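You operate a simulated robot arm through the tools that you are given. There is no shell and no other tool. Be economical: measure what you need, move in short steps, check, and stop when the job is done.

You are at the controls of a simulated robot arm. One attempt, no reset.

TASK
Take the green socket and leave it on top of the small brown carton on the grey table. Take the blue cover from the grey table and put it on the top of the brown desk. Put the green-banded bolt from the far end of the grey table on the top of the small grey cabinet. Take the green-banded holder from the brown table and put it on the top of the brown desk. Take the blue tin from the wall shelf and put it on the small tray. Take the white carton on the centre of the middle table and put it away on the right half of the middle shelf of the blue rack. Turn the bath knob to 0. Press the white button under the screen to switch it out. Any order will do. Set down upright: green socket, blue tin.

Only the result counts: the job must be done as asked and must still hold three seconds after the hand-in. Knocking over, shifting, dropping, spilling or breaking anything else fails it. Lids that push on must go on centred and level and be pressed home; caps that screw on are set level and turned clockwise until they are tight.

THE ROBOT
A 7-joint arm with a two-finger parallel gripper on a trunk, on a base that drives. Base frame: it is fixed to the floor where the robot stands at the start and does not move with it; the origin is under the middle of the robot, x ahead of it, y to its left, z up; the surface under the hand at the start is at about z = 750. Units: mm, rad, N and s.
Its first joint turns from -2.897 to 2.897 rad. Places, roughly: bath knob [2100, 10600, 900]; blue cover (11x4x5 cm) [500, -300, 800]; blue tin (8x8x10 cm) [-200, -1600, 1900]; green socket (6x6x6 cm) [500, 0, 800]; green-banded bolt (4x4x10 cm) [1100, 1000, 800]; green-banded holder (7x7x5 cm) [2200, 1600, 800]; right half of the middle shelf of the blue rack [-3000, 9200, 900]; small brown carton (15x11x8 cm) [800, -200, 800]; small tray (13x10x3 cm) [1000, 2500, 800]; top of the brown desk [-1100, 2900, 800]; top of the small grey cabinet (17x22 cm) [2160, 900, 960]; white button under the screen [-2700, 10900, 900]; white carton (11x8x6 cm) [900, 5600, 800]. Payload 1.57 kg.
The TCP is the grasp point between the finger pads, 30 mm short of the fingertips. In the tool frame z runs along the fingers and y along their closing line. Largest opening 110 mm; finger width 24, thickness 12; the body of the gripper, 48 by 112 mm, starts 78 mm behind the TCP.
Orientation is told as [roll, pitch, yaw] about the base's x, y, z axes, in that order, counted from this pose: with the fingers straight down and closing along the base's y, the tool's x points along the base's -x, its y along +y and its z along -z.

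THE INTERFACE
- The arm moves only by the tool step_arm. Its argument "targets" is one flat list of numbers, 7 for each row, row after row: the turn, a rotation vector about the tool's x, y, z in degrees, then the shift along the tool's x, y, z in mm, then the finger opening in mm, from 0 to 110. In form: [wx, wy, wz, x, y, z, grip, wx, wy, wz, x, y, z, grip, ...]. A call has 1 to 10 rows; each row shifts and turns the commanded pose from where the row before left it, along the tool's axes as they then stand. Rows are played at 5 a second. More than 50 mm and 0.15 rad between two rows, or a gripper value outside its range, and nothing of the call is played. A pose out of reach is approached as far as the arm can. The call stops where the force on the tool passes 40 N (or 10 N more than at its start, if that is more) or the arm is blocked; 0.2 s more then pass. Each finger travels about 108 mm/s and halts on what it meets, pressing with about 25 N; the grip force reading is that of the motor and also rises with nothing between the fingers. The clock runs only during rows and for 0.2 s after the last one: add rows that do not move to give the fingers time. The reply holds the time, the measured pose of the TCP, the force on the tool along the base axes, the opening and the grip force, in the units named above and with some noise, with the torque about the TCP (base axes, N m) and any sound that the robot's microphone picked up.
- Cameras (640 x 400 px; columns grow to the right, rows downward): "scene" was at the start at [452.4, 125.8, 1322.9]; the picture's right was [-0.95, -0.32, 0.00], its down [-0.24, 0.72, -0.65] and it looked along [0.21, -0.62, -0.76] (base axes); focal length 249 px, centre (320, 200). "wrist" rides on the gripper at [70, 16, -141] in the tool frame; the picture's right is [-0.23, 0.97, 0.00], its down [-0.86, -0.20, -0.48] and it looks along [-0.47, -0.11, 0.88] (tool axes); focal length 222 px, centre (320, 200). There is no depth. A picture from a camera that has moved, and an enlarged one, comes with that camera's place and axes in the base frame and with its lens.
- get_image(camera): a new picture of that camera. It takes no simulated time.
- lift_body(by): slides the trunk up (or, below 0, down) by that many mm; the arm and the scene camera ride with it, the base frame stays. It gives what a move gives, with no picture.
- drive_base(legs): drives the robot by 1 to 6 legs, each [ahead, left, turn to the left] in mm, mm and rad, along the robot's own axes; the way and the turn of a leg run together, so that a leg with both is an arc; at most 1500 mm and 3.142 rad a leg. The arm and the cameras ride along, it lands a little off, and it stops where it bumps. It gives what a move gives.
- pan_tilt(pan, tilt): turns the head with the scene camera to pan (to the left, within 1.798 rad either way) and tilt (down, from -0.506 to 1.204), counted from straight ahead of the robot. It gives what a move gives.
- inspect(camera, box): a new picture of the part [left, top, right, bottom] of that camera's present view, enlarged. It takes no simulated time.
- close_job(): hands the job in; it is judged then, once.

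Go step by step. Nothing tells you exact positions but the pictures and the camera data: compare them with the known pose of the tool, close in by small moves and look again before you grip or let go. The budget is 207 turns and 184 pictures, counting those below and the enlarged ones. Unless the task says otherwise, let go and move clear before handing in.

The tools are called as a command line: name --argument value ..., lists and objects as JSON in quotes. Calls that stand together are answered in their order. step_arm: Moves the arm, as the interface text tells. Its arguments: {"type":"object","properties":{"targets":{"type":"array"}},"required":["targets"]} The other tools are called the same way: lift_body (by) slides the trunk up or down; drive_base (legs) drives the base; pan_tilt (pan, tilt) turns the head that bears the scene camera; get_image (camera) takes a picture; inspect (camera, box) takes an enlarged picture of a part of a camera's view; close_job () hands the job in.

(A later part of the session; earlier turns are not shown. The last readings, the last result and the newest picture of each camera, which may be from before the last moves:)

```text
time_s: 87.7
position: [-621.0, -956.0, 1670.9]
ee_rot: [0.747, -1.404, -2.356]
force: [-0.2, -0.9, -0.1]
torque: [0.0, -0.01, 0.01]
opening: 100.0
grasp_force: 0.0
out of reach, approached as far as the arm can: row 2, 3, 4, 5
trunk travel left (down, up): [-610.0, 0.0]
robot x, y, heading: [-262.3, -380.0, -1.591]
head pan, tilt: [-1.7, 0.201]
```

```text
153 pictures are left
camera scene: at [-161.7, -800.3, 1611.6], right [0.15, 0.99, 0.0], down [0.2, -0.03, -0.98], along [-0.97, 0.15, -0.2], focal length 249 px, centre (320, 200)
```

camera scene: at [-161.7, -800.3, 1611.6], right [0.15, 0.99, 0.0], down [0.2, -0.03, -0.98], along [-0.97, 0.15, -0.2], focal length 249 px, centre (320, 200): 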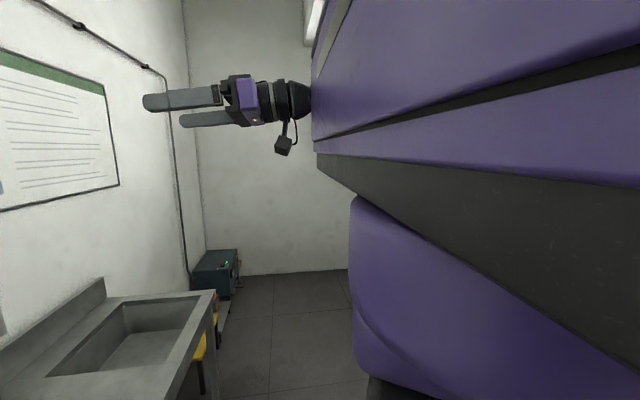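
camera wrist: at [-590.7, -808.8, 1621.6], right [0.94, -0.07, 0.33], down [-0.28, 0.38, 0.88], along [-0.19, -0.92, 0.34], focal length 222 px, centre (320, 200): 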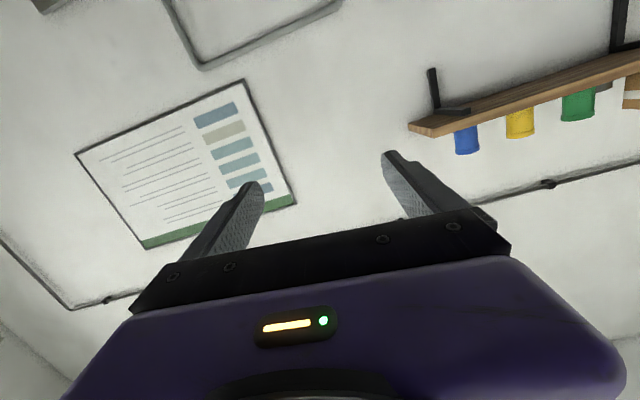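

Each time it blocks, the tool creeps in positive roll, which suggests the last joint is at its stop. I'll roll the hand by positive wz. That also brings the camera to the top, which is better for setting the tin down.

step_arm --targets '[0, 0, 8.4, 0, 0, 0, 100, 0, 0, 8.4, 0, 0, 0, 100, 0, 0, 8.4, 0, 0, 0, 100, 0, 0, 8.4, 0, 0, 0, 100, 0, 0, 8.4, 0, 0, 0, 100, 0, 0, 8.4, 0, 0, 0, 100, 0, 0, 8.4, 0, 0, 0, 100, 0, 0, 8.4, 0, 0, 0, 100, 0, 0, 8.4, 0, 0, 0, 100, 0, 0, 8.4, 0, 0, 0, 100]'

step_arm --targets '[0, 0, 8.4, 0, 0, 0, 100, 0, 0, 8.4, 0, 0, 0, 100, 0, 0, 8.4, 0, 0, 0, 100, 0, 0, 8.4, 0, 0, 0, 100, 0, 0, 8.4, 0, 0, 0, 100, 0, 0, 8.4, 0, 0, 0, 100, 0, 0, 8.4, 0, 0, 0, 100, 0, 0, 8.4, 0, 0, 0, 100, 0, 0, 8.4, 0, 0, 0, 100, 0, 0, 8.4, 0, 0, 0, 100]'

get_image --camera "wrist"

```text
time_s: 89.9
position: [-616.2, -955.6, 1667.8]
ee_rot: [1.447, 0.012, 3.109]
force: [0.5, -0.3, 0.6]
torque: [0.01, 0.03, 0.0]
opening: 99.9
grasp_force: 0.0
trunk travel left (down, up): [-610.0, 0.0]
robot x, y, heading: [-262.0, -383.5, -1.59]
head pan, tilt: [-1.7, 0.201]
```

```text
time_s: 92.1
position: [-640.8, -939.7, 1650.3]
ee_rot: [0.66, 1.414, 2.216]
force: [-0.2, -1.3, -1.0]
torque: [0.0, -0.01, -0.02]
opening: 100.1
grasp_force: 0.0
out of reach, approached as far as the arm can: row 9, 10
trunk travel left (down, up): [-610.0, 0.0]
robot x, y, heading: [-262.7, -381.8, -1.593]
head pan, tilt: [-1.7, 0.201]
```

```text
152 pictures are left
camera wrist: at [-647.3, -807.5, 1738.4], right [-0.99, 0.04, -0.13], down [0.13, 0.58, -0.8], along [0.05, -0.81, -0.58], focal length 222 px, centre (320, 200)
```

wrist: 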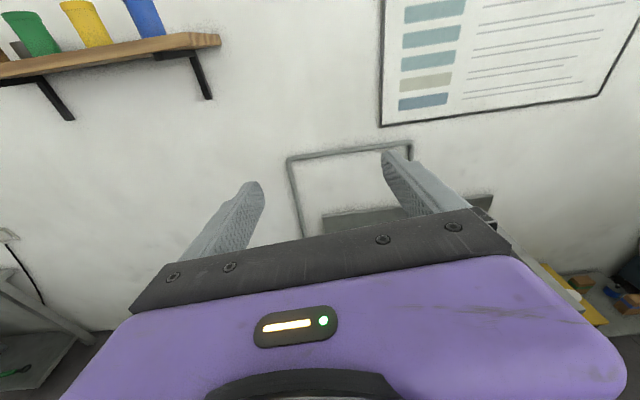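

The hand is flipped with the camera on top. Now I'll try going up from here.

step_arm --targets '[0, 0, 0, 40, 0, 0, 100, 0, 0, 0, 40, 0, 0, 100, 0, 0, 0, 40, 0, 0, 100, 0, 0, 0, 40, 0, 0, 100, 0, 0, 0, 40, 0, 0, 100]'

get_image --camera "scene"

```text
time_s: 93.3
position: [-668.7, -939.4, 1677.3]
ee_rot: [0.65, 1.415, 2.196]
force: [0.4, -0.2, -0.7]
torque: [0.0, -0.03, 0.01]
opening: 100.0
grasp_force: 0.1
out of reach, approached as far as the arm can: row 1, 2, 3, 4, 5
trunk travel left (down, up): [-610.0, 0.0]
robot x, y, heading: [-260.8, -382.3, -1.59]
head pan, tilt: [-1.7, 0.201]
```

```text
151 pictures are left
camera scene: at [-161.7, -800.3, 1611.6], right [0.15, 0.99, 0.0], down [0.2, -0.03, -0.98], along [-0.97, 0.15, -0.2], focal length 249 px, centre (320, 200)
```

scene: 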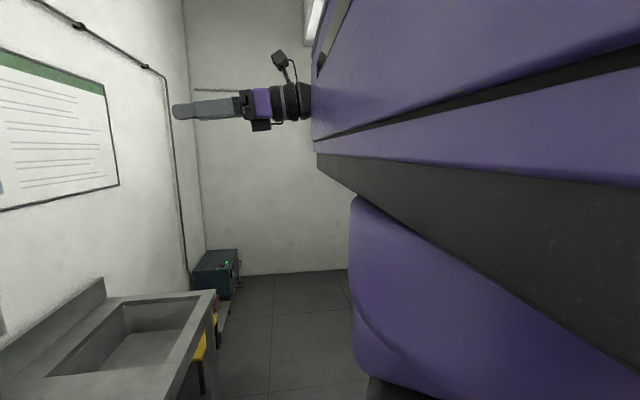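

Reach seems to grow outward and upward with the elbow out to the side, so I'll extend ahead and toward the centre, then try rising.

step_arm --targets '[0, 0, 0, 0, -22, 40, 100, 0, 0, 0, 0, -22, 40, 100, 0, 0, 0, 0, -22, 40, 100, 0, 0, 0, 0, -22, 40, 100, 0, 0, 0, 0, -22, 40, 100, 0, 0, 0, 0, -22, 40, 100, 0, 0, 0, 0, -22, 40, 100]'

step_arm --targets '[0, 2, 0, 40, 0, 10, 100, 0, 2, 0, 40, 0, 10, 100, 0, 2, 0, 40, 0, 10, 100, 0, 0, 0, 40, 0, 0, 100, 0, 0, 0, 40, 0, 0, 100]'

get_image --camera "wrist"

```text
time_s: 94.9
position: [-702.0, -1161.4, 1572.9]
ee_rot: [0.669, 1.412, 2.231]
force: [-0.4, 0.6, 0.1]
torque: [0.06, 0.02, 0.03]
opening: 100.0
grasp_force: 0.0
out of reach, approached as far as the arm can: row 1, 2, 3, 4, 5, 6, 7
trunk travel left (down, up): [-610.0, 0.0]
robot x, y, heading: [-261.0, -378.1, -1.595]
head pan, tilt: [-1.7, 0.201]
```

```text
time_s: 96.1
position: [-701.2, -1203.2, 1693.8]
ee_rot: [1.352, 1.475, 2.904]
force: [-0.2, -0.1, -0.3]
torque: [-0.02, -0.01, 0.03]
opening: 100.2
grasp_force: 0.1
out of reach, approached as far as the arm can: row 1, 4, 5
trunk travel left (down, up): [-610.0, 0.0]
robot x, y, heading: [-257.8, -380.3, -1.589]
head pan, tilt: [-1.7, 0.201]
```

```text
150 pictures are left
camera wrist: at [-706.8, -1064.0, 1768.0], right [-0.99, 0.02, -0.14], down [0.13, 0.49, -0.86], along [0.05, -0.87, -0.49], focal length 222 px, centre (320, 200)
```

wrist: 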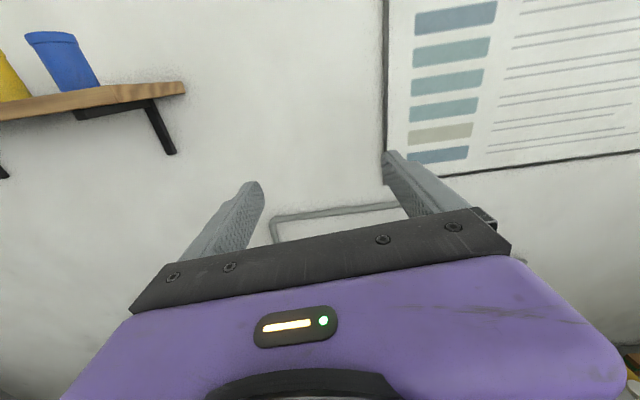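

At this roll it is stretched out. I'll try up and back together.

step_arm --targets '[0, 0, 0, 30, 0, -35, 100, 0, 0, 0, 30, 0, -35, 100, 0, 0, 0, 30, 0, -35, 100, 0, 0, 0, 30, 0, -35, 100, 0, 0, 0, 30, 0, -35, 100, 0, 0, 0, 30, 0, -35, 100]'

```text
time_s: 97.5
position: [-700.3, -1203.1, 1692.4]
ee_rot: [1.356, 1.476, 2.906]
force: [-0.1, -0.1, -0.1]
torque: [0.01, -0.02, -0.01]
opening: 99.9
grasp_force: 0.2
out of reach, approached as far as the arm can: row 1, 2, 3, 4, 5, 6
trunk travel left (down, up): [-610.0, 0.0]
robot x, y, heading: [-263.5, -381.3, -1.598]
head pan, tilt: [-1.7, 0.201]
```

It is stuck on a limit. I'll roll back toward mid-range to find out whether the roll joint is the limiter, then try rising.

step_arm --targets '[0, 0, -8.4, 0, 0, 0, 100, 0, 0, -8.4, 0, 0, 0, 100, 0, 0, -8.4, 0, 0, 0, 100, 0, 0, -8.4, 0, 0, 0, 100, 0, 0, -8.4, 0, 0, 0, 100, 0, 0, -8.4, 0, 0, 0, 100, 0, 0, -8.4, 0, 0, 0, 100, 0, 0, -8.4, 0, 0, 0, 100, 0, 0, -8.4, 0, 0, 0, 100, 0, 0, -8.4, 0, 0, 0, 100]'

step_arm --targets '[0, 0, 0, 0, 40, -20, 100, 0, 0, 0, 0, 40, -20, 100, 0, 0, 0, 0, 40, -20, 100, 0, 0, 0, 0, 40, -20, 100]'

get_image --camera "wrist"

```text
time_s: 99.7
position: [-700.8, -1204.5, 1693.2]
ee_rot: [1.548, 0.01, 3.121]
force: [0.6, -0.7, -0.4]
torque: [0.02, 0.03, 0.04]
opening: 100.1
grasp_force: 0.1
trunk travel left (down, up): [-610.0, 0.0]
robot x, y, heading: [-262.3, -379.1, -1.593]
head pan, tilt: [-1.7, 0.201]
```

```text
time_s: 100.7
position: [-683.4, -1126.5, 1703.6]
ee_rot: [1.55, 0.01, 3.119]
force: [0.0, -0.2, -0.1]
torque: [-0.06, 0.04, 0.01]
opening: 100.0
grasp_force: 0.1
out of reach, approached as far as the arm can: row 1, 2, 3, 4
trunk travel left (down, up): [-610.0, 0.0]
robot x, y, heading: [-265.6, -381.8, -1.592]
head pan, tilt: [-1.7, 0.201]
```

```text
149 pictures are left
camera wrist: at [-609.4, -986.6, 1723.4], right [-0.24, -0.01, 0.97], down [-0.84, 0.5, -0.2], along [-0.48, -0.87, -0.13], focal length 222 px, centre (320, 200)
```

wrist: 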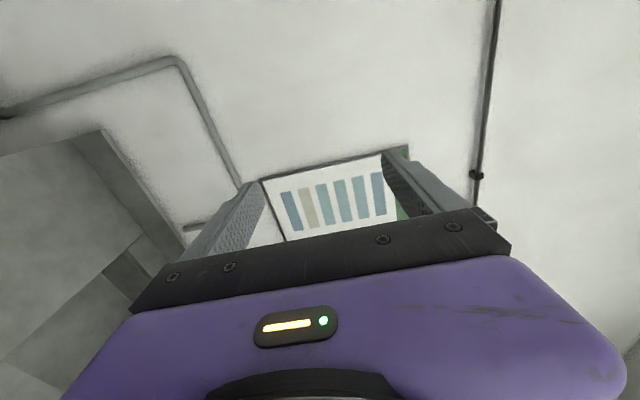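

The height cap is ~1700 regardless of horizontal position. I'll look at the elbow configuration.

pan_tilt --pan -1.3 --tilt 0.1

get_image --camera "scene"

pan_tilt --pan -1.5 --tilt 0.9

get_image --camera "scene"

```text
time_s: 101.5
position: [-682.5, -1127.0, 1703.6]
ee_rot: [1.552, 0.01, 3.122]
force: [-0.3, 0.1, -0.1]
torque: [-0.03, 0.01, -0.02]
opening: 99.9
grasp_force: 0.0
trunk travel left (down, up): [-610.0, 0.0]
robot x, y, heading: [-264.5, -380.4, -1.594]
head pan, tilt: [-1.3, 0.099]
```

```text
148 pictures are left
camera scene: at [-158.7, -836.9, 1621.0], right [-0.25, 0.97, 0.0], down [0.1, 0.02, -0.99], along [-0.96, -0.24, -0.1], focal length 249 px, centre (320, 200)
```

scene: 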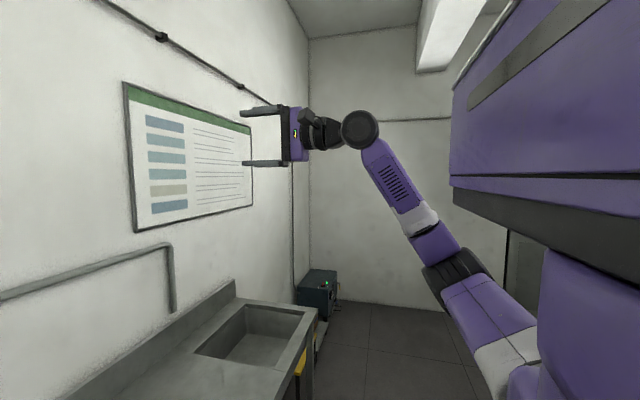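

```text
time_s: 102.7
position: [-683.0, -1125.7, 1703.5]
ee_rot: [1.551, 0.012, 3.119]
force: [0.1, -0.6, -0.2]
torque: [0.0, -0.01, -0.01]
opening: 100.0
grasp_force: 0.1
trunk travel left (down, up): [-610.0, 0.0]
robot x, y, heading: [-259.7, -384.4, -1.591]
head pan, tilt: [-1.499, 0.901]
```

```text
147 pictures are left
camera scene: at [-145.0, -818.1, 1550.2], right [-0.05, 1.0, 0.0], down [0.78, 0.04, -0.62], along [-0.62, -0.03, -0.78], focal length 249 px, centre (320, 200)
```

scene: 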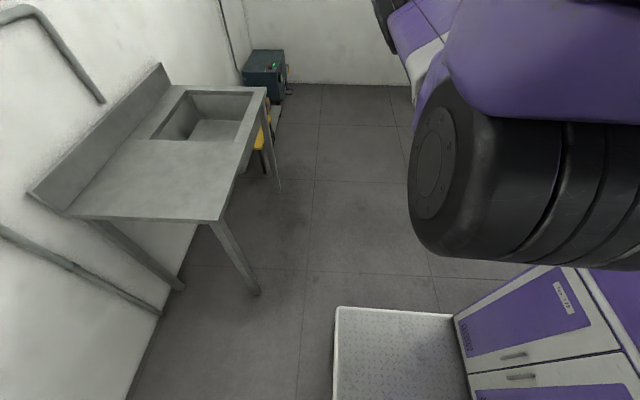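

The arm is nearly straight and the body sits above the shoulder, so height has to come from drawing in plus a slight upward pitch of the tool. I'll try going back and up from here.

step_arm --targets '[0, 0, 0, 0, 10, -40, 100, 0, 0, 0, 0, 10, -40, 100, 0, 0, 0, 0, 10, -40, 100, 0, 0, 0, 0, 40, 0, 100, 0, 0, 0, 0, 40, 0, 100]'

pan_tilt --pan -1.3 --tilt 0.1

get_image --camera "scene"

```text
time_s: 103.9
position: [-682.7, -1003.9, 1704.9]
ee_rot: [1.551, 0.01, 3.121]
force: [-0.8, 0.4, 0.9]
torque: [0.0, 0.0, 0.02]
opening: 100.2
grasp_force: 0.0
out of reach, approached as far as the arm can: row 1, 2, 3, 4, 5
trunk travel left (down, up): [-610.0, 0.0]
robot x, y, heading: [-256.9, -385.5, -1.595]
head pan, tilt: [-1.499, 0.901]
```

```text
time_s: 105.0
position: [-682.3, -1005.7, 1704.9]
ee_rot: [1.551, 0.011, 3.12]
force: [-0.2, 0.2, 0.2]
torque: [-0.01, 0.01, 0.02]
opening: 100.0
grasp_force: 0.1
trunk travel left (down, up): [-610.0, 0.0]
robot x, y, heading: [-260.9, -383.4, -1.596]
head pan, tilt: [-1.3, 0.099]
```

```text
146 pictures are left
camera scene: at [-158.7, -836.9, 1621.0], right [-0.25, 0.97, 0.0], down [0.1, 0.02, -0.99], along [-0.96, -0.24, -0.1], focal length 249 px, centre (320, 200)
```

scene: 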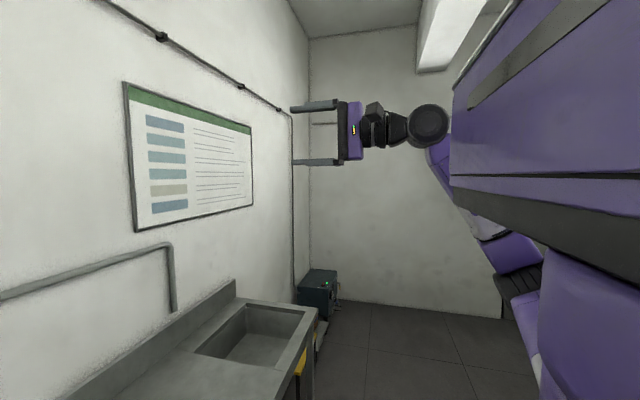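

Pulling in does not help, because the head housing overhangs the shoulder. I'll try the opposite: stretch forward at this height and see how far it goes.

step_arm --targets '[0, 0, 0, 0, 0, 45, 100, 0, 0, 0, 0, 0, 45, 100, 0, 0, 0, 0, 0, 45, 100, 0, 0, 0, 0, 0, 45, 100, 0, 0, 0, 0, 0, 45, 100, 0, 0, 0, 0, 0, 45, 100, 0, 0, 0, 0, 0, 45, 100]'

step_arm --targets '[0, 0, 0, 0, 40, 0, 100, 0, 0, 0, 0, 40, 0, 100, 0, 0, 0, 0, 40, 0, 100, 0, 0, 0, 0, 40, 0, 100]'

```text
time_s: 106.6
position: [-678.4, -1317.6, 1674.8]
ee_rot: [1.551, 0.012, 3.12]
force: [0.6, 0.7, -1.1]
torque: [0.01, -0.02, 0.0]
opening: 100.1
grasp_force: 0.1
out of reach, approached as far as the arm can: row 4, 5, 6, 7
trunk travel left (down, up): [-610.0, 0.0]
robot x, y, heading: [-261.6, -380.0, -1.591]
head pan, tilt: [-1.3, 0.099]
```

```text
time_s: 107.6
position: [-659.1, -1301.7, 1685.1]
ee_rot: [1.549, 0.01, 3.121]
force: [0.9, -0.1, 0.0]
torque: [-0.01, -0.01, 0.02]
opening: 99.8
grasp_force: 0.1
out of reach, approached as far as the arm can: row 1, 2, 3, 4
trunk travel left (down, up): [-610.0, 0.0]
robot x, y, heading: [-262.3, -386.6, -1.594]
head pan, tilt: [-1.3, 0.099]
```

I'll test how the tool's heading affects the height limit, turning 32° left first.

step_arm --targets '[0, 8, 0, 0, 0, -30, 100, 0, 8, 0, 0, 0, -30, 100, 0, 8, 0, 0, 0, -30, 100, 0, 8, 0, 0, 0, 0, 100, 0, 0, 0, 0, 40, 0, 100, 0, 0, 0, 0, 40, 0, 100, 0, 0, 0, 0, 40, 0, 100]'

step_arm --targets '[0, -8, 0, 0, 0, 0, 100, 0, -8, 0, 0, 0, 0, 100, 0, -8, 0, 0, 0, 0, 100, 0, -8, 0, 0, 0, 0, 100, 0, -8, 0, 0, 0, 0, 100, 0, -8, 0, 0, 0, 0, 100, 0, -8, 0, 0, 0, 0, 100, 0, 0, 0, 0, 40, 0, 100, 0, 0, 0, 0, 40, 0, 100, 0, 0, 0, 0, 40, 0, 100]'

```text
time_s: 109.2
position: [-620.6, -1181.9, 1678.3]
ee_rot: [1.561, 0.019, -2.605]
force: [-0.4, 0.5, 0.5]
torque: [0.01, 0.0, -0.04]
opening: 100.1
grasp_force: 0.1
out of reach, approached as far as the arm can: row 1, 2, 3, 4, 5, 6, 7
trunk travel left (down, up): [-610.0, 0.0]
robot x, y, heading: [-261.5, -385.3, -1.594]
head pan, tilt: [-1.3, 0.099]
```

```text
time_s: 111.4
position: [-628.8, -1191.5, 1700.1]
ee_rot: [1.548, 0.002, 2.7]
force: [0.3, 0.7, 0.0]
torque: [0.01, 0.03, 0.0]
opening: 100.2
grasp_force: 0.0
out of reach, approached as far as the arm can: row 8, 9, 10
trunk travel left (down, up): [-610.0, 0.0]
robot x, y, heading: [-262.7, -383.3, -1.597]
head pan, tilt: [-1.3, 0.099]
```

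Heading changes of ±30° make no difference. The natural wrist direction with the elbow out to the right is toward the robot's left, so I'll swing the tool to point left and try rising from there.

step_arm --targets '[0, 8, 0, 0, -40, 0, 100, 0, 8, 0, 0, -40, 0, 100, 0, 8, 0, 0, -40, 0, 100, 0, 8, 0, 0, 0, 0, 100, 0, 8, 0, 0, 0, 0, 100, 0, 8, 0, 0, 0, 0, 100, 0, 8, 0, 0, 0, 0, 100, 0, 8, 0, 0, 0, 0, 100, 0, 8, 0, 0, 0, 0, 100, 0, 8, 0, 0, 0, 0, 100]'

step_arm --targets '[0, 8, 0, 0, 0, 0, 100, 0, 8, 0, 0, 0, 0, 100, 0, 0, 0, 0, 40, 0, 100, 0, 0, 0, 0, 40, 0, 100, 0, 0, 0, 0, 40, 0, 100, 0, 0, 0, 0, 40, 0, 100, 0, 0, 0, 0, 40, 0, 100, 0, 0, 0, 0, 40, 0, 100]'

get_image --camera "scene"

```text
time_s: 113.6
position: [-626.5, -1188.2, 1580.1]
ee_rot: [1.569, 0.024, -2.181]
force: [0.3, -0.5, 1.2]
torque: [0.05, -0.01, -0.04]
opening: 99.9
grasp_force: 0.2
trunk travel left (down, up): [-610.0, 0.0]
robot x, y, heading: [-258.8, -385.5, -1.595]
head pan, tilt: [-1.3, 0.099]
```

```text
time_s: 115.4
position: [-609.8, -1163.4, 1573.1]
ee_rot: [1.572, 0.025, -1.976]
force: [-0.3, -0.5, -0.5]
torque: [0.01, -0.02, -0.01]
opening: 99.9
grasp_force: 0.1
out of reach, approached as far as the arm can: row 1, 2, 3, 4, 5, 6, 7, 8
trunk travel left (down, up): [-610.0, 0.0]
robot x, y, heading: [-257.8, -380.2, -1.592]
head pan, tilt: [-1.3, 0.099]
```

```text
145 pictures are left
camera scene: at [-158.7, -837.0, 1621.0], right [-0.25, 0.97, 0.0], down [0.1, 0.02, -0.99], along [-0.96, -0.24, -0.1], focal length 249 px, centre (320, 200)
```

scene: 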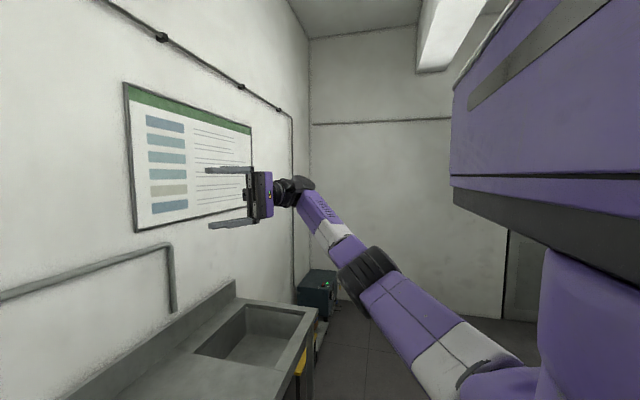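

Now the arm is fully straight and pointing out to the right. I'll raise it as a beam, moving inward and up along the reach sphere.

step_arm --targets '[0, 0, 0, 25, 20, 10, 100, 0, 0, 0, 25, 20, 10, 100, 0, 0, 0, 25, 28, 10, 100, 0, 0, 0, 25, 28, 10, 100, 0, 0, 0, 20, 30, 10, 100, 0, 0, 0, 20, 30, 10, 100, 0, 0, 0, 20, 30, 8, 100, 0, 0, 0, 20, 30, 8, 100]'

get_image --camera "scene"

```text
time_s: 117.2
position: [-452.4, -1026.2, 1706.9]
ee_rot: [1.575, 0.026, -1.976]
force: [-0.4, -0.5, 0.6]
torque: [-0.04, -0.02, 0.03]
opening: 100.0
grasp_force: 0.1
out of reach, approached as far as the arm can: row 5, 6, 7, 8
trunk travel left (down, up): [-610.0, 0.0]
robot x, y, heading: [-263.2, -382.3, -1.589]
head pan, tilt: [-1.3, 0.099]
```

```text
144 pictures are left
camera scene: at [-158.8, -837.1, 1621.0], right [-0.25, 0.97, 0.0], down [0.1, 0.02, -0.99], along [-0.96, -0.24, -0.1], focal length 249 px, centre (320, 200)
```

scene: 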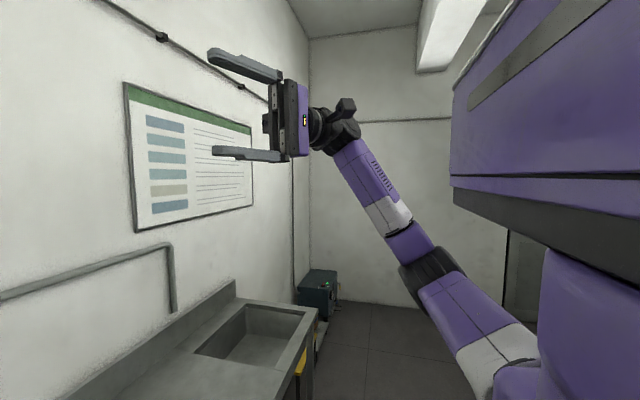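

Still capped at ~1707. I'd like a better picture of where the shoulder is.

pan_tilt --pan -1.75 --tilt 0.5

get_image --camera "scene"

get_image --camera "wrist"

```text
time_s: 118.1
position: [-453.4, -1027.3, 1706.3]
ee_rot: [1.577, 0.025, -1.977]
force: [-0.3, 0.1, -0.1]
torque: [0.01, -0.01, 0.01]
opening: 99.8
grasp_force: 0.1
trunk travel left (down, up): [-610.0, 0.0]
robot x, y, heading: [-256.9, -381.2, -1.588]
head pan, tilt: [-1.751, 0.499]
```

```text
143 pictures are left
camera scene: at [-158.7, -796.1, 1584.0], right [0.2, 0.98, 0.0], down [0.47, -0.1, -0.88], along [-0.86, 0.18, -0.48], focal length 249 px, centre (320, 200)
```

scene: 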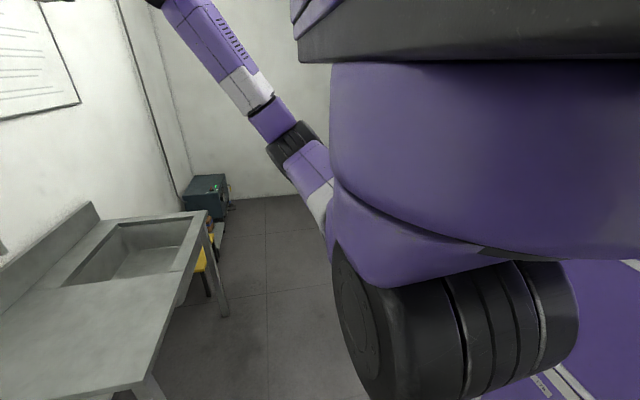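

```text
142 pictures are left
camera wrist: at [-555.5, -907.3, 1724.4], right [-0.1, -0.23, 0.97], down [-0.77, -0.59, -0.22], along [0.62, -0.77, -0.12], focal length 222 px, centre (320, 200)
```

wrist: 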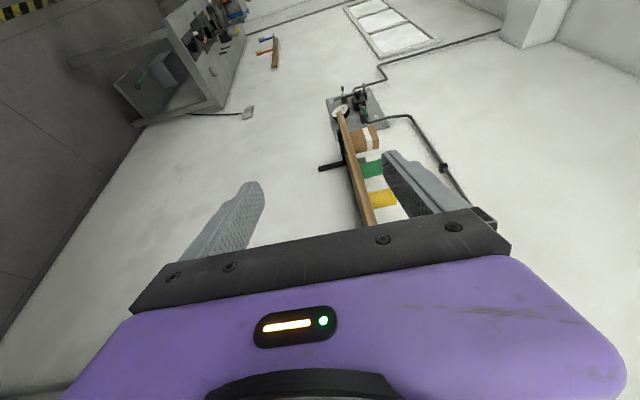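

Now it makes sense: the arm hangs from the housing, so the upper arm cannot rise much above horizontal. The best geometry is elbow out to the right, forearm up and tool ahead, with a moderate upward pitch. I'll reset to that with the camera on top.

step_arm --targets '[0, 0, 0, -15, -20, -38, 100, 0, 0, 0, -15, -20, -38, 100, 0, 0, 0, -15, -20, -38, 100, 0, -8.4, 0, -15, -20, -38, 100, 0, -8.4, 0, 0, -20, 0, 100, 0, -8.4, 0, 0, 0, 0, 100, 0, -8.4, 0, 0, 0, 0, 100, 0, -8.4, 0, 0, 0, 0, 100, 0, -8.4, 0, 0, 0, 0, 100, 0, -8.4, 0, 0, 0, 0, 100]'

step_arm --targets '[0, -8.4, 8.4, 0, 0, 0, 100, 0, 0, 8.4, 0, 0, 0, 100, 0, 0, 8.4, 0, 0, 0, 100, 0, 0, 8.4, 0, 0, 0, 100, 0, 0, 8.4, 0, 0, 0, 100, 0, 0, 8.4, 0, 0, 0, 100, 0, 0, 8.4, 0, 0, 0, 100, 0, 0, 8.4, 0, 0, 0, 100, 0, 0, 8.4, 0, 0, 0, 100, 0, 0, 8.4, 0, 0, 0, 100]'

get_image --camera "wrist"

```text
time_s: 120.3
position: [-618.0, -1014.3, 1607.0]
ee_rot: [1.551, 0.015, -3.003]
force: [0.3, -0.7, 0.9]
torque: [0.0, -0.01, 0.02]
opening: 100.1
grasp_force: 0.0
trunk travel left (down, up): [-610.0, 0.0]
robot x, y, heading: [-261.4, -379.9, -1.592]
head pan, tilt: [-1.751, 0.499]
```

```text
refused: row 1 steps farther than a row can; nothing moved
```

```text
141 pictures are left
camera wrist: at [-567.2, -865.0, 1627.6], right [-0.24, -0.05, 0.97], down [-0.91, 0.36, -0.2], along [-0.34, -0.93, -0.13], focal length 222 px, centre (320, 200)
```

wrist: 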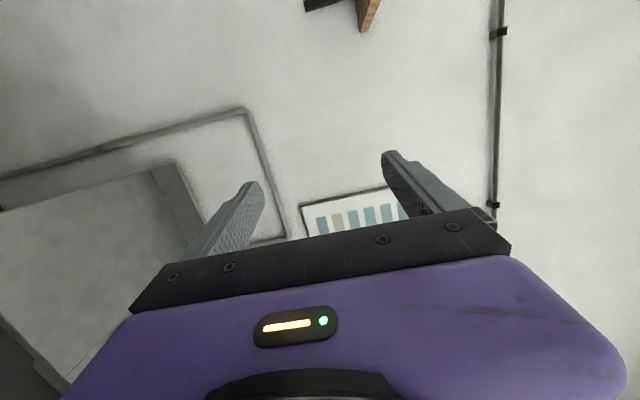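

Now I'll roll to camera-up and pitch up 25°.

step_arm --targets '[0, 0, 8.5, 0, 0, 0, 100, 0, 0, 8.5, 0, 0, 0, 100, 0, 0, 8.5, 0, 0, 0, 100, 0, 0, 8.5, 0, 0, 0, 100, 0, 0, 8.5, 0, 0, 0, 100, 0, 0, 8.5, 0, 0, 0, 100, 0, 0, 8.5, 0, 0, 0, 100, 0, 0, 8.5, 0, 0, 0, 100, 0, 0, 8.5, 0, 0, 0, 100, 0, 0, 8.5, 0, 0, 0, 100]'

step_arm --targets '[0, 0, 4, 0, 0, 0, 100, 0, 8.3, 0, 0, 0, 0, 100, 0, 8.3, 0, 0, 0, 0, 100, 0, 8.3, 0, 0, 0, 0, 100, 0, 0, 0, 30, 0, 15, 100, 0, 0, 0, 30, 0, 15, 100, 0, 0, 0, 30, 0, 15, 100, 0, 0, 0, 30, 0, 15, 100, 0, 0, 0, 30, 0, 15, 100]'

get_image --camera "wrist"

```text
time_s: 122.5
position: [-615.7, -1013.7, 1608.5]
ee_rot: [1.293, 1.498, 3.001]
force: [0.8, 1.2, 0.2]
torque: [0.0, 0.03, -0.01]
opening: 100.1
grasp_force: 0.1
trunk travel left (down, up): [-610.0, 0.0]
robot x, y, heading: [-258.8, -385.1, -1.589]
head pan, tilt: [-1.751, 0.499]
```

```text
time_s: 124.5
position: [-619.5, -1018.0, 1771.6]
ee_rot: [3.127, 1.154, -1.439]
force: [0.3, -0.1, 0.8]
torque: [-0.02, 0.03, -0.02]
opening: 100.1
grasp_force: 0.0
out of reach, approached as far as the arm can: row 9
trunk travel left (down, up): [-610.0, 0.0]
robot x, y, heading: [-259.0, -381.9, -1.591]
head pan, tilt: [-1.751, 0.499]
```

```text
140 pictures are left
camera wrist: at [-657.0, -866.0, 1780.4], right [-0.95, -0.23, -0.2], down [0.18, 0.12, -0.98], along [0.25, -0.97, -0.07], focal length 222 px, centre (320, 200)
```

wrist: 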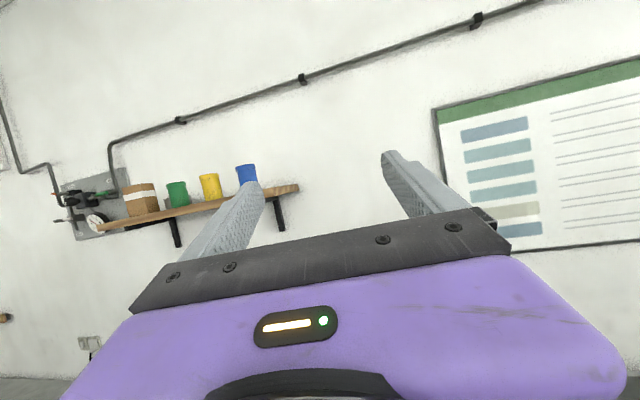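

Good: 1772 at 24° pitch, level and camera-up. I'll push higher and see where it slides.

step_arm --targets '[0, 0, 0, 37, 0, 16, 100, 0, 0, 0, 37, 0, 16, 100, 0, 0, 0, 37, 0, 16, 100, 0, 0, 0, 37, 0, 16, 100]'

```text
time_s: 125.5
position: [-647.2, -1014.9, 1808.0]
ee_rot: [3.133, 1.155, -1.438]
force: [-0.1, 0.2, 0.2]
torque: [-0.01, -0.06, 0.01]
opening: 100.2
grasp_force: 0.0
out of reach, approached as far as the arm can: row 1, 2, 3, 4
trunk travel left (down, up): [-610.0, 0.0]
robot x, y, heading: [-257.1, -387.4, -1.596]
head pan, tilt: [-1.751, 0.499]
```

step_arm --targets '[0, 0, 0, 30, 15, 5, 100, 0, 0, 0, 30, 15, 5, 100, 0, 0, 0, 30, 0, 30, 100, 0, 0, 0, 30, 0, 30, 100]'

step_arm --targets '[0, 0, 0, 30, -20, -10, 100, 0, 0, 0, 30, -20, -10, 100, 0, 0, 0, 30, -10, -30, 100, 0, 0, 0, 30, -10, -30, 100]'

```text
time_s: 126.5
position: [-661.5, -1036.3, 1807.7]
ee_rot: [3.136, 1.154, -1.438]
force: [0.4, -0.6, 0.3]
torque: [0.0, -0.01, -0.01]
opening: 100.0
grasp_force: 0.0
out of reach, approached as far as the arm can: row 1, 2, 3, 4
trunk travel left (down, up): [-610.0, 0.0]
robot x, y, heading: [-262.1, -381.8, -1.6]
head pan, tilt: [-1.751, 0.499]
```

```text
time_s: 127.5
position: [-632.1, -915.4, 1807.0]
ee_rot: [3.135, 1.152, -1.436]
force: [-0.5, 0.0, 0.2]
torque: [-0.07, 0.05, 0.04]
opening: 100.0
grasp_force: 0.0
out of reach, approached as far as the arm can: row 1, 2, 3, 4
trunk travel left (down, up): [-610.0, 0.0]
robot x, y, heading: [-259.0, -378.2, -1.592]
head pan, tilt: [-1.751, 0.499]
```

The wrist seems capped at about 1707. I'll test whether yawing the pitched tool to the right changes that.

step_arm --targets '[0, 0, 0, -40, 0, 0, 100, -7.6, 0, -3.4, 0, 0, 0, 100, -7.6, 0, -3.4, 0, 0, 0, 100, -7.6, 0, -3.4, 0, 0, 0, 100, -7.6, 0, -3.4, 0, 0, 0, 100, -7.6, 0, -3.4, 0, 0, 0, 100, -7.6, 0, -3.4, 0, 0, 0, 100, 0, 0, 0, 37, 0, 16, 100, 0, 0, 0, 37, 0, 16, 100, 0, 0, 0, 37, 0, 16, 100]'

step_arm --targets '[0, 0, 0, 37, 0, 16, 100, 0, 0, 0, 37, 0, 16, 100, 0, 0, 0, 37, 0, 16, 100]'

```text
time_s: 129.7
position: [-800.7, -672.2, 1758.4]
ee_rot: [3.114, 1.152, -2.322]
force: [1.3, -0.1, -0.6]
torque: [-0.01, 0.03, 0.0]
opening: 100.3
grasp_force: 0.1
out of reach, approached as far as the arm can: row 2, 3, 4, 5, 6, 7, 8, 9, 10
trunk travel left (down, up): [-610.0, 0.0]
robot x, y, heading: [-261.0, -380.2, -1.589]
head pan, tilt: [-1.751, 0.499]
```

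```text
time_s: 130.5
position: [-817.0, -652.7, 1806.6]
ee_rot: [3.122, 1.152, -2.32]
force: [-0.1, 0.2, 0.2]
torque: [0.02, 0.01, -0.01]
opening: 100.1
grasp_force: 0.0
out of reach, approached as far as the arm can: row 1, 2, 3
trunk travel left (down, up): [-610.0, 0.0]
robot x, y, heading: [-263.2, -382.8, -1.587]
head pan, tilt: [-1.751, 0.499]
```

The wrist height cap is the same everywhere, so it is a hard limit near 1707. That makes a slightly steeper pitch (~33°) from the front the option to plan around. I'll return the tool to ahead and refine the shelf and tin measurements.

step_arm --targets '[0, 0, 0, -40, 0, -18, 100, 7.6, 0, 3.4, -20, 0, -9, 100, 7.6, 0, 3.4, 0, 0, 0, 100, 7.6, 0, 3.4, 0, 0, 0, 100, 7.6, 0, 3.4, 0, 0, 0, 100, 7.6, 0, 3.4, 0, 0, 0, 100]'

step_arm --targets '[0, 0, 0, -18, -21, 41, 100, 0, 0, 0, -18, -21, 41, 100, 0, 0, 0, -18, -21, 41, 100, 0, 0, 0, -18, -21, 41, 100, 0, 0, 0, -18, -21, 41, 100, 0, 0, 0, -18, -21, 41, 100, 0, 0, 0, -18, -21, 41, 100, 0, 0, 0, -18, -21, 41, 100]'

step_arm --targets '[0, 4.5, 0, 0, 0, 0, 100, 0, 4.5, 0, 0, 0, 0, 100, 0, 0, 0, 33, 0, 21, 100, 0, 0, 0, 33, 0, 21, 100, 0, 0, 0, 33, 0, 21, 100]'

get_image --camera "wrist"

```text
time_s: 131.9
position: [-817.0, -649.9, 1742.3]
ee_rot: [3.129, 1.156, -1.587]
force: [0.0, 0.3, -0.7]
torque: [-0.02, 0.03, -0.03]
opening: 100.0
grasp_force: 0.0
trunk travel left (down, up): [-610.0, 0.0]
robot x, y, heading: [-259.2, -381.3, -1.594]
head pan, tilt: [-1.751, 0.499]
```

```text
time_s: 133.7
position: [-661.2, -1002.0, 1742.8]
ee_rot: [3.123, 1.153, -1.588]
force: [-0.5, -1.0, -1.6]
torque: [0.01, -0.03, -0.01]
opening: 99.9
grasp_force: 0.0
out of reach, approached as far as the arm can: row 8
trunk travel left (down, up): [-610.0, 0.0]
robot x, y, heading: [-259.9, -383.0, -1.592]
head pan, tilt: [-1.751, 0.499]
```

```text
time_s: 134.9
position: [-692.5, -1003.9, 1834.5]
ee_rot: [3.122, 0.997, -1.584]
force: [0.1, 0.0, 0.3]
torque: [-0.01, 0.0, -0.02]
opening: 99.8
grasp_force: 0.1
out of reach, approached as far as the arm can: row 3, 4, 5
trunk travel left (down, up): [-610.0, 0.0]
robot x, y, heading: [-259.3, -381.2, -1.598]
head pan, tilt: [-1.751, 0.499]
```

```text
139 pictures are left
camera wrist: at [-708.3, -847.0, 1817.6], right [-0.98, -0.12, -0.18], down [0.19, -0.06, -0.98], along [0.11, -0.99, 0.08], focal length 222 px, centre (320, 200)
```

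wrist: 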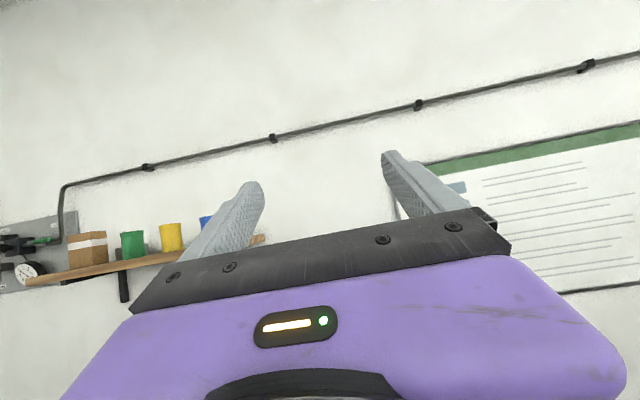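

At 33° pitch the hand is at z ~1835, above shelf level. I'll drive forward 390, then strafe left to bring it in front of the tin.

drive_base --legs '[[390, 0, 0], [0, 470, 0]]'

get_image --camera "wrist"

pan_tilt --pan -0.6 --tilt -0.3

get_image --camera "scene"

```text
time_s: 139.7
position: [-234.3, -1386.9, 1834.8]
ee_rot: [3.122, 0.995, -1.584]
force: [0.9, 0.7, -0.2]
torque: [-0.02, -0.01, 0.02]
opening: 100.1
grasp_force: 0.0
trunk travel left (down, up): [-610.0, 0.0]
robot x, y, heading: [196.8, -763.3, -1.59]
head pan, tilt: [-1.751, 0.499]
```

```text
138 pictures are left
camera wrist: at [-249.6, -1230.8, 1817.2], right [-0.98, -0.13, -0.18], down [0.19, -0.06, -0.98], along [0.11, -0.99, 0.08], focal length 222 px, centre (320, 200)
```

wrist: 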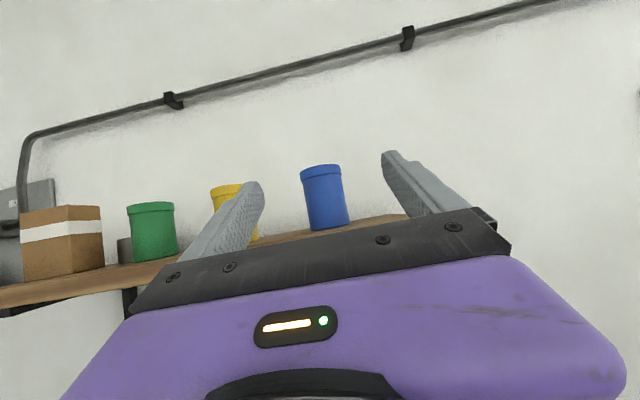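

```text
time_s: 141.0
position: [-233.9, -1386.9, 1834.8]
ee_rot: [3.121, 0.996, -1.586]
force: [0.3, 0.8, 0.2]
torque: [-0.01, 0.01, -0.01]
opening: 100.0
grasp_force: 0.0
trunk travel left (down, up): [-610.0, 0.0]
robot x, y, heading: [194.8, -764.3, -1.593]
head pan, tilt: [-0.6, -0.3]
```

```text
137 pictures are left
camera scene: at [343.6, -1260.9, 1655.5], right [-0.81, 0.58, 0.0], down [-0.17, -0.24, -0.96], along [-0.56, -0.78, 0.3], focal length 249 px, centre (320, 200)
```

scene: 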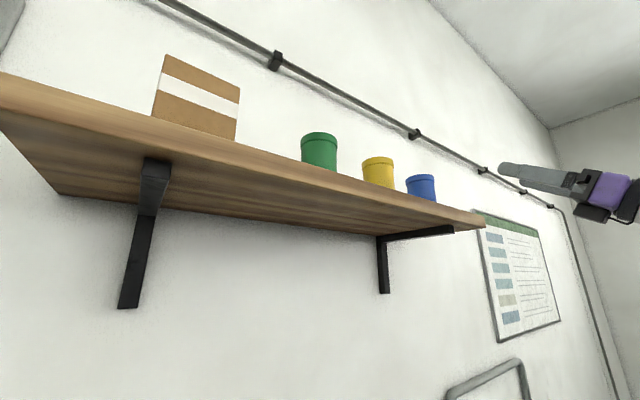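

inspect --camera "wrist" --box '[240, 130, 440, 260]'

inspect --camera "scene" --box '[340, 130, 540, 250]'

```text
3.08 times, centred on (340, 195) of wrist
camera zoom: at [-249.3, -1230.8, 1817.3], right [-0.98, -0.13, -0.18], down [0.19, -0.06, -0.98], along [0.11, -0.99, 0.08], focal length 684 px, centre (258, 215)
```

zoom: 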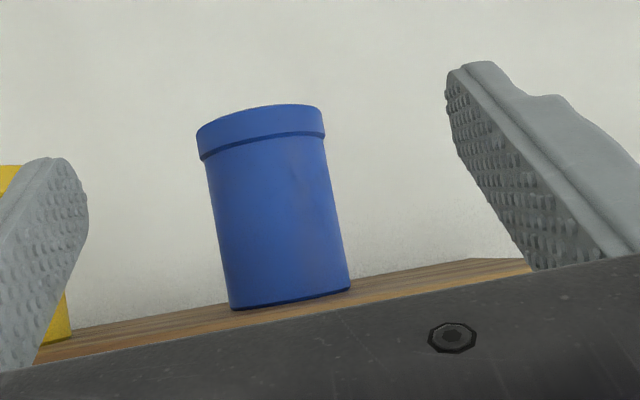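

```text
3.20 times, centred on (440, 190) of scene
camera zoom: at [343.6, -1260.9, 1655.5], right [-0.81, 0.58, 0.0], down [-0.17, -0.24, -0.96], along [-0.56, -0.78, 0.3], focal length 797 px, centre (-64, 232)
```

zoom: 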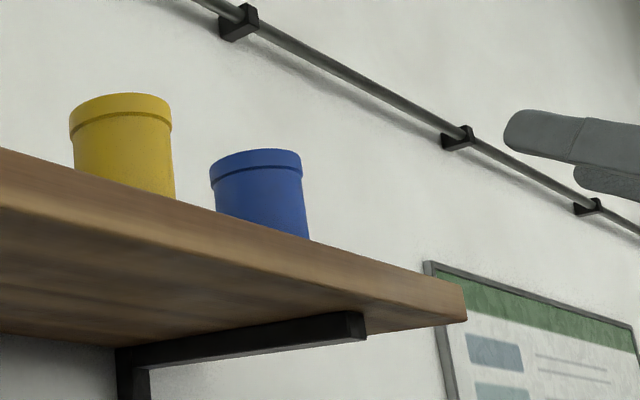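

Measured: tin axis [-219, -1601], shelf top 1796.5, shelf front edge y -1510, right end x -329. I'm a little short of height for a clean grasp. I'll look at the arm's posture again in this pose.

pan_tilt --pan -1.5 --tilt 0.2

get_image --camera "scene"

```text
time_s: 142.2
position: [-233.6, -1387.0, 1834.8]
ee_rot: [3.123, 0.996, -1.586]
force: [-0.5, 0.1, 0.0]
torque: [0.03, -0.01, -0.02]
opening: 100.1
grasp_force: 0.1
trunk travel left (down, up): [-610.0, 0.0]
robot x, y, heading: [197.6, -769.6, -1.593]
head pan, tilt: [-1.499, 0.201]
```

```text
134 pictures are left
camera scene: at [296.3, -1201.9, 1611.7], right [-0.05, 1.0, 0.0], down [0.2, 0.01, -0.98], along [-0.98, -0.05, -0.2], focal length 249 px, centre (320, 200)
```

scene: 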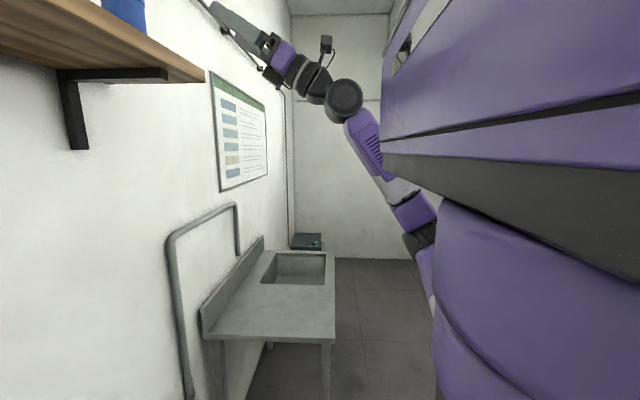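

I'll use a 35° pitch, which is the best trade between height and shelf-edge clearance. I'll pinch the tin with the fingertips, draw it forward on the shelf, then re-grip it properly. Setting pitch and height first.

step_arm --targets '[0, 2, 0, 0, -14, 0, 105, 0, 0, 0, 16, 0, 12, 105, 0, 0, 0, 16, 0, 12, 105, 0, 0, 0, 16, 0, 12, 105, 0, 0, 0, 16, 0, 12, 105]'

drive_base --legs '[[60, 0, 0]]'

get_image --camera "wrist"

```text
time_s: 143.4
position: [-234.3, -1393.7, 1847.5]
ee_rot: [3.119, 0.961, -1.585]
force: [0.3, 0.3, -0.3]
torque: [0.0, 0.01, 0.0]
opening: 105.1
grasp_force: 0.0
out of reach, approached as far as the arm can: row 1, 2, 3, 4, 5
trunk travel left (down, up): [-610.0, 0.0]
robot x, y, heading: [197.7, -764.0, -1.589]
head pan, tilt: [-1.499, 0.201]
```

```text
time_s: 144.4
position: [-235.6, -1452.9, 1846.5]
ee_rot: [3.118, 0.96, -1.585]
force: [-0.3, 0.6, -0.5]
torque: [0.01, -0.01, -0.04]
opening: 105.2
grasp_force: 0.0
trunk travel left (down, up): [-610.0, 0.0]
robot x, y, heading: [195.9, -826.6, -1.592]
head pan, tilt: [-1.499, 0.201]
```

```text
133 pictures are left
camera wrist: at [-252.0, -1298.0, 1823.7], right [-0.98, -0.13, -0.17], down [0.19, -0.1, -0.98], along [0.11, -0.99, 0.12], focal length 222 px, centre (320, 200)
```

wrist: 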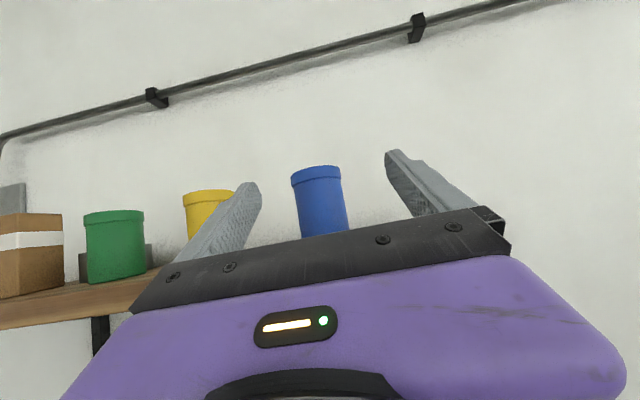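

drive_base --legs '[[0, 16, 0], [75, 0, 0]]'

get_image --camera "wrist"

pan_tilt --pan -1.0 --tilt -0.2

get_image --camera "scene"

```text
time_s: 145.8
position: [-220.8, -1527.4, 1846.7]
ee_rot: [3.12, 0.961, -1.585]
force: [-0.1, 0.1, -0.5]
torque: [0.02, -0.03, 0.0]
opening: 105.2
grasp_force: 0.1
trunk travel left (down, up): [-610.0, 0.0]
robot x, y, heading: [211.8, -897.4, -1.591]
head pan, tilt: [-1.499, 0.201]
```

```text
132 pictures are left
camera wrist: at [-237.7, -1372.0, 1823.7], right [-0.98, -0.13, -0.17], down [0.19, -0.1, -0.98], along [0.11, -0.99, 0.12], focal length 222 px, centre (320, 200)
```

wrist: 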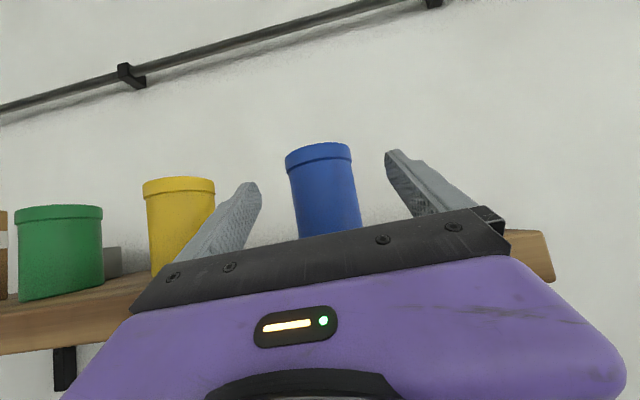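

```text
time_s: 146.7
position: [-221.4, -1527.7, 1847.2]
ee_rot: [3.12, 0.961, -1.586]
force: [-0.3, 0.0, 1.3]
torque: [0.01, 0.02, -0.01]
opening: 105.2
grasp_force: 0.0
trunk travel left (down, up): [-610.0, 0.0]
robot x, y, heading: [211.8, -901.0, -1.589]
head pan, tilt: [-1.0, -0.201]
```

```text
131 pictures are left
camera scene: at [331.3, -1375.6, 1647.5], right [-0.52, 0.85, 0.0], down [-0.17, -0.1, -0.98], along [-0.84, -0.51, 0.2], focal length 249 px, centre (320, 200)
```

scene: 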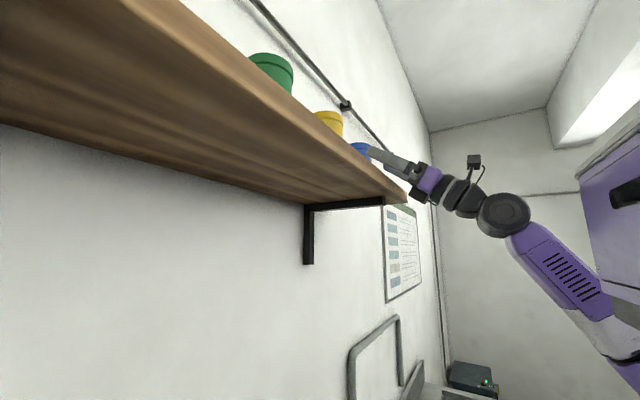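

inspect --camera "scene" --box '[320, 120, 460, 220]'

```text
4.00 times, centred on (390, 170) of scene
camera zoom: at [331.3, -1375.6, 1647.5], right [-0.52, 0.85, 0.0], down [-0.17, -0.1, -0.98], along [-0.84, -0.51, 0.2], focal length 996 px, centre (40, 320)
```

zoom: 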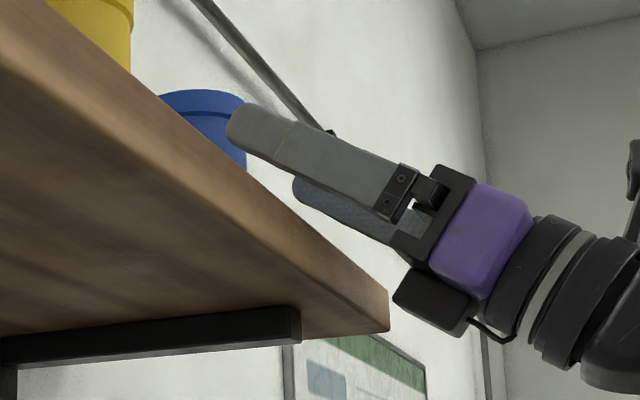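

A fingertip pinch slightly ahead of the tin's axis is possible, and pad friction should let me draw it forward. I'll edge in 28 mm.

drive_base --legs '[[28, 0, 0]]'

inspect --camera "scene" --box '[320, 120, 460, 220]'

get_image --camera "wrist"

```text
time_s: 147.5
position: [-221.7, -1556.1, 1846.8]
ee_rot: [3.119, 0.961, -1.587]
force: [0.0, -0.5, 0.3]
torque: [0.01, 0.03, 0.02]
opening: 105.0
grasp_force: 0.0
trunk travel left (down, up): [-610.0, 0.0]
robot x, y, heading: [208.6, -926.8, -1.592]
head pan, tilt: [-1.0, -0.201]
```

```text
4.00 times, centred on (390, 170) of scene
camera zoom: at [330.8, -1402.9, 1647.6], right [-0.52, 0.85, 0.0], down [-0.17, -0.1, -0.98], along [-0.84, -0.51, 0.2], focal length 996 px, centre (40, 320)
```

zoom: 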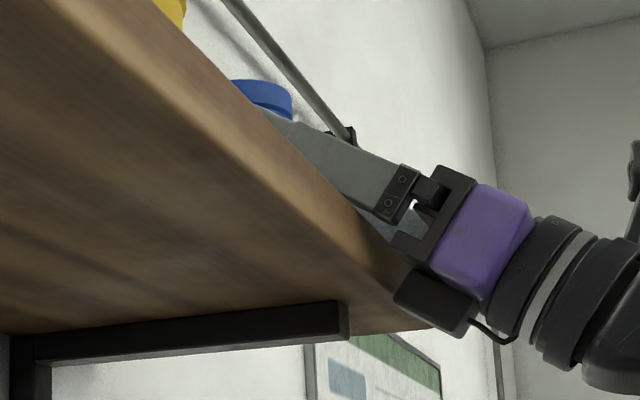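

```text
128 pictures are left
camera wrist: at [-238.3, -1399.7, 1823.6], right [-0.98, -0.13, -0.17], down [0.19, -0.1, -0.98], along [0.11, -0.99, 0.12], focal length 222 px, centre (320, 200)
```

wrist: 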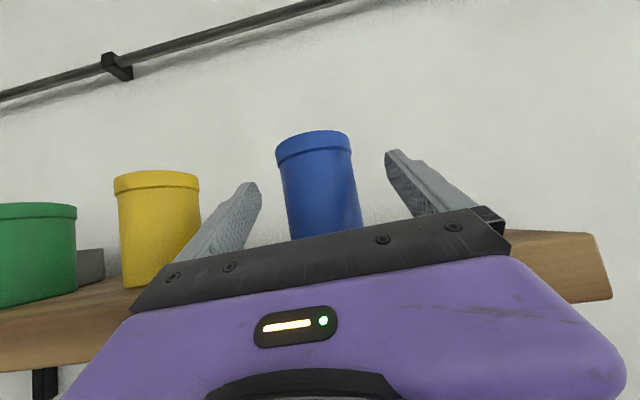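

drive_base --legs '[[6, 0, 0]]'

step_arm --targets '[0, 0, 0, 0, 0, 0, 80, 0, 0, 0, 0, 0, 0, 68, 0, 0, 0, 0, 0, 0, 62, 0, 0, 0, 0, 0, 0, 58, 0, 0, 0, 0, 0, 0, 58]'

get_image --camera "wrist"

```text
time_s: 148.3
position: [-222.8, -1558.9, 1847.9]
ee_rot: [3.119, 0.958, -1.586]
force: [0.6, 8.7, 8.9]
torque: [0.97, -0.61, 0.39]
opening: 105.2
grasp_force: 0.3
trunk travel left (down, up): [-610.0, 0.0]
robot x, y, heading: [209.0, -930.9, -1.592]
head pan, tilt: [-1.0, -0.201]
```

```text
time_s: 149.5
position: [-221.5, -1559.1, 1848.9]
ee_rot: [3.12, 0.958, -1.585]
force: [3.5, 7.9, 1.5]
torque: [0.44, -0.31, -0.19]
opening: 64.9
grasp_force: 24.9
trunk travel left (down, up): [-610.0, 0.0]
robot x, y, heading: [208.6, -931.9, -1.592]
head pan, tilt: [-1.0, -0.201]
```

```text
127 pictures are left
camera wrist: at [-238.1, -1404.0, 1824.5], right [-0.98, -0.13, -0.17], down [0.19, -0.1, -0.98], along [0.11, -0.99, 0.12], focal length 222 px, centre (320, 200)
```

wrist: 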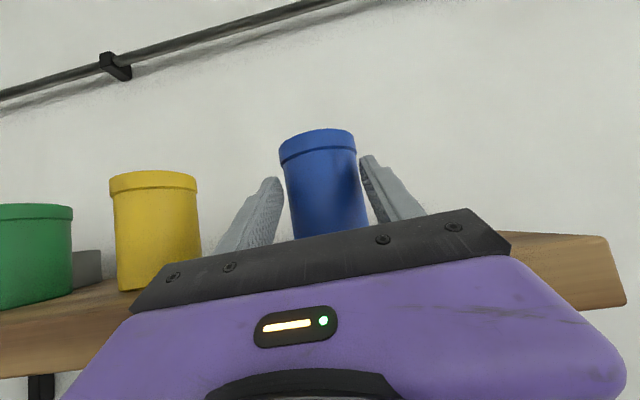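

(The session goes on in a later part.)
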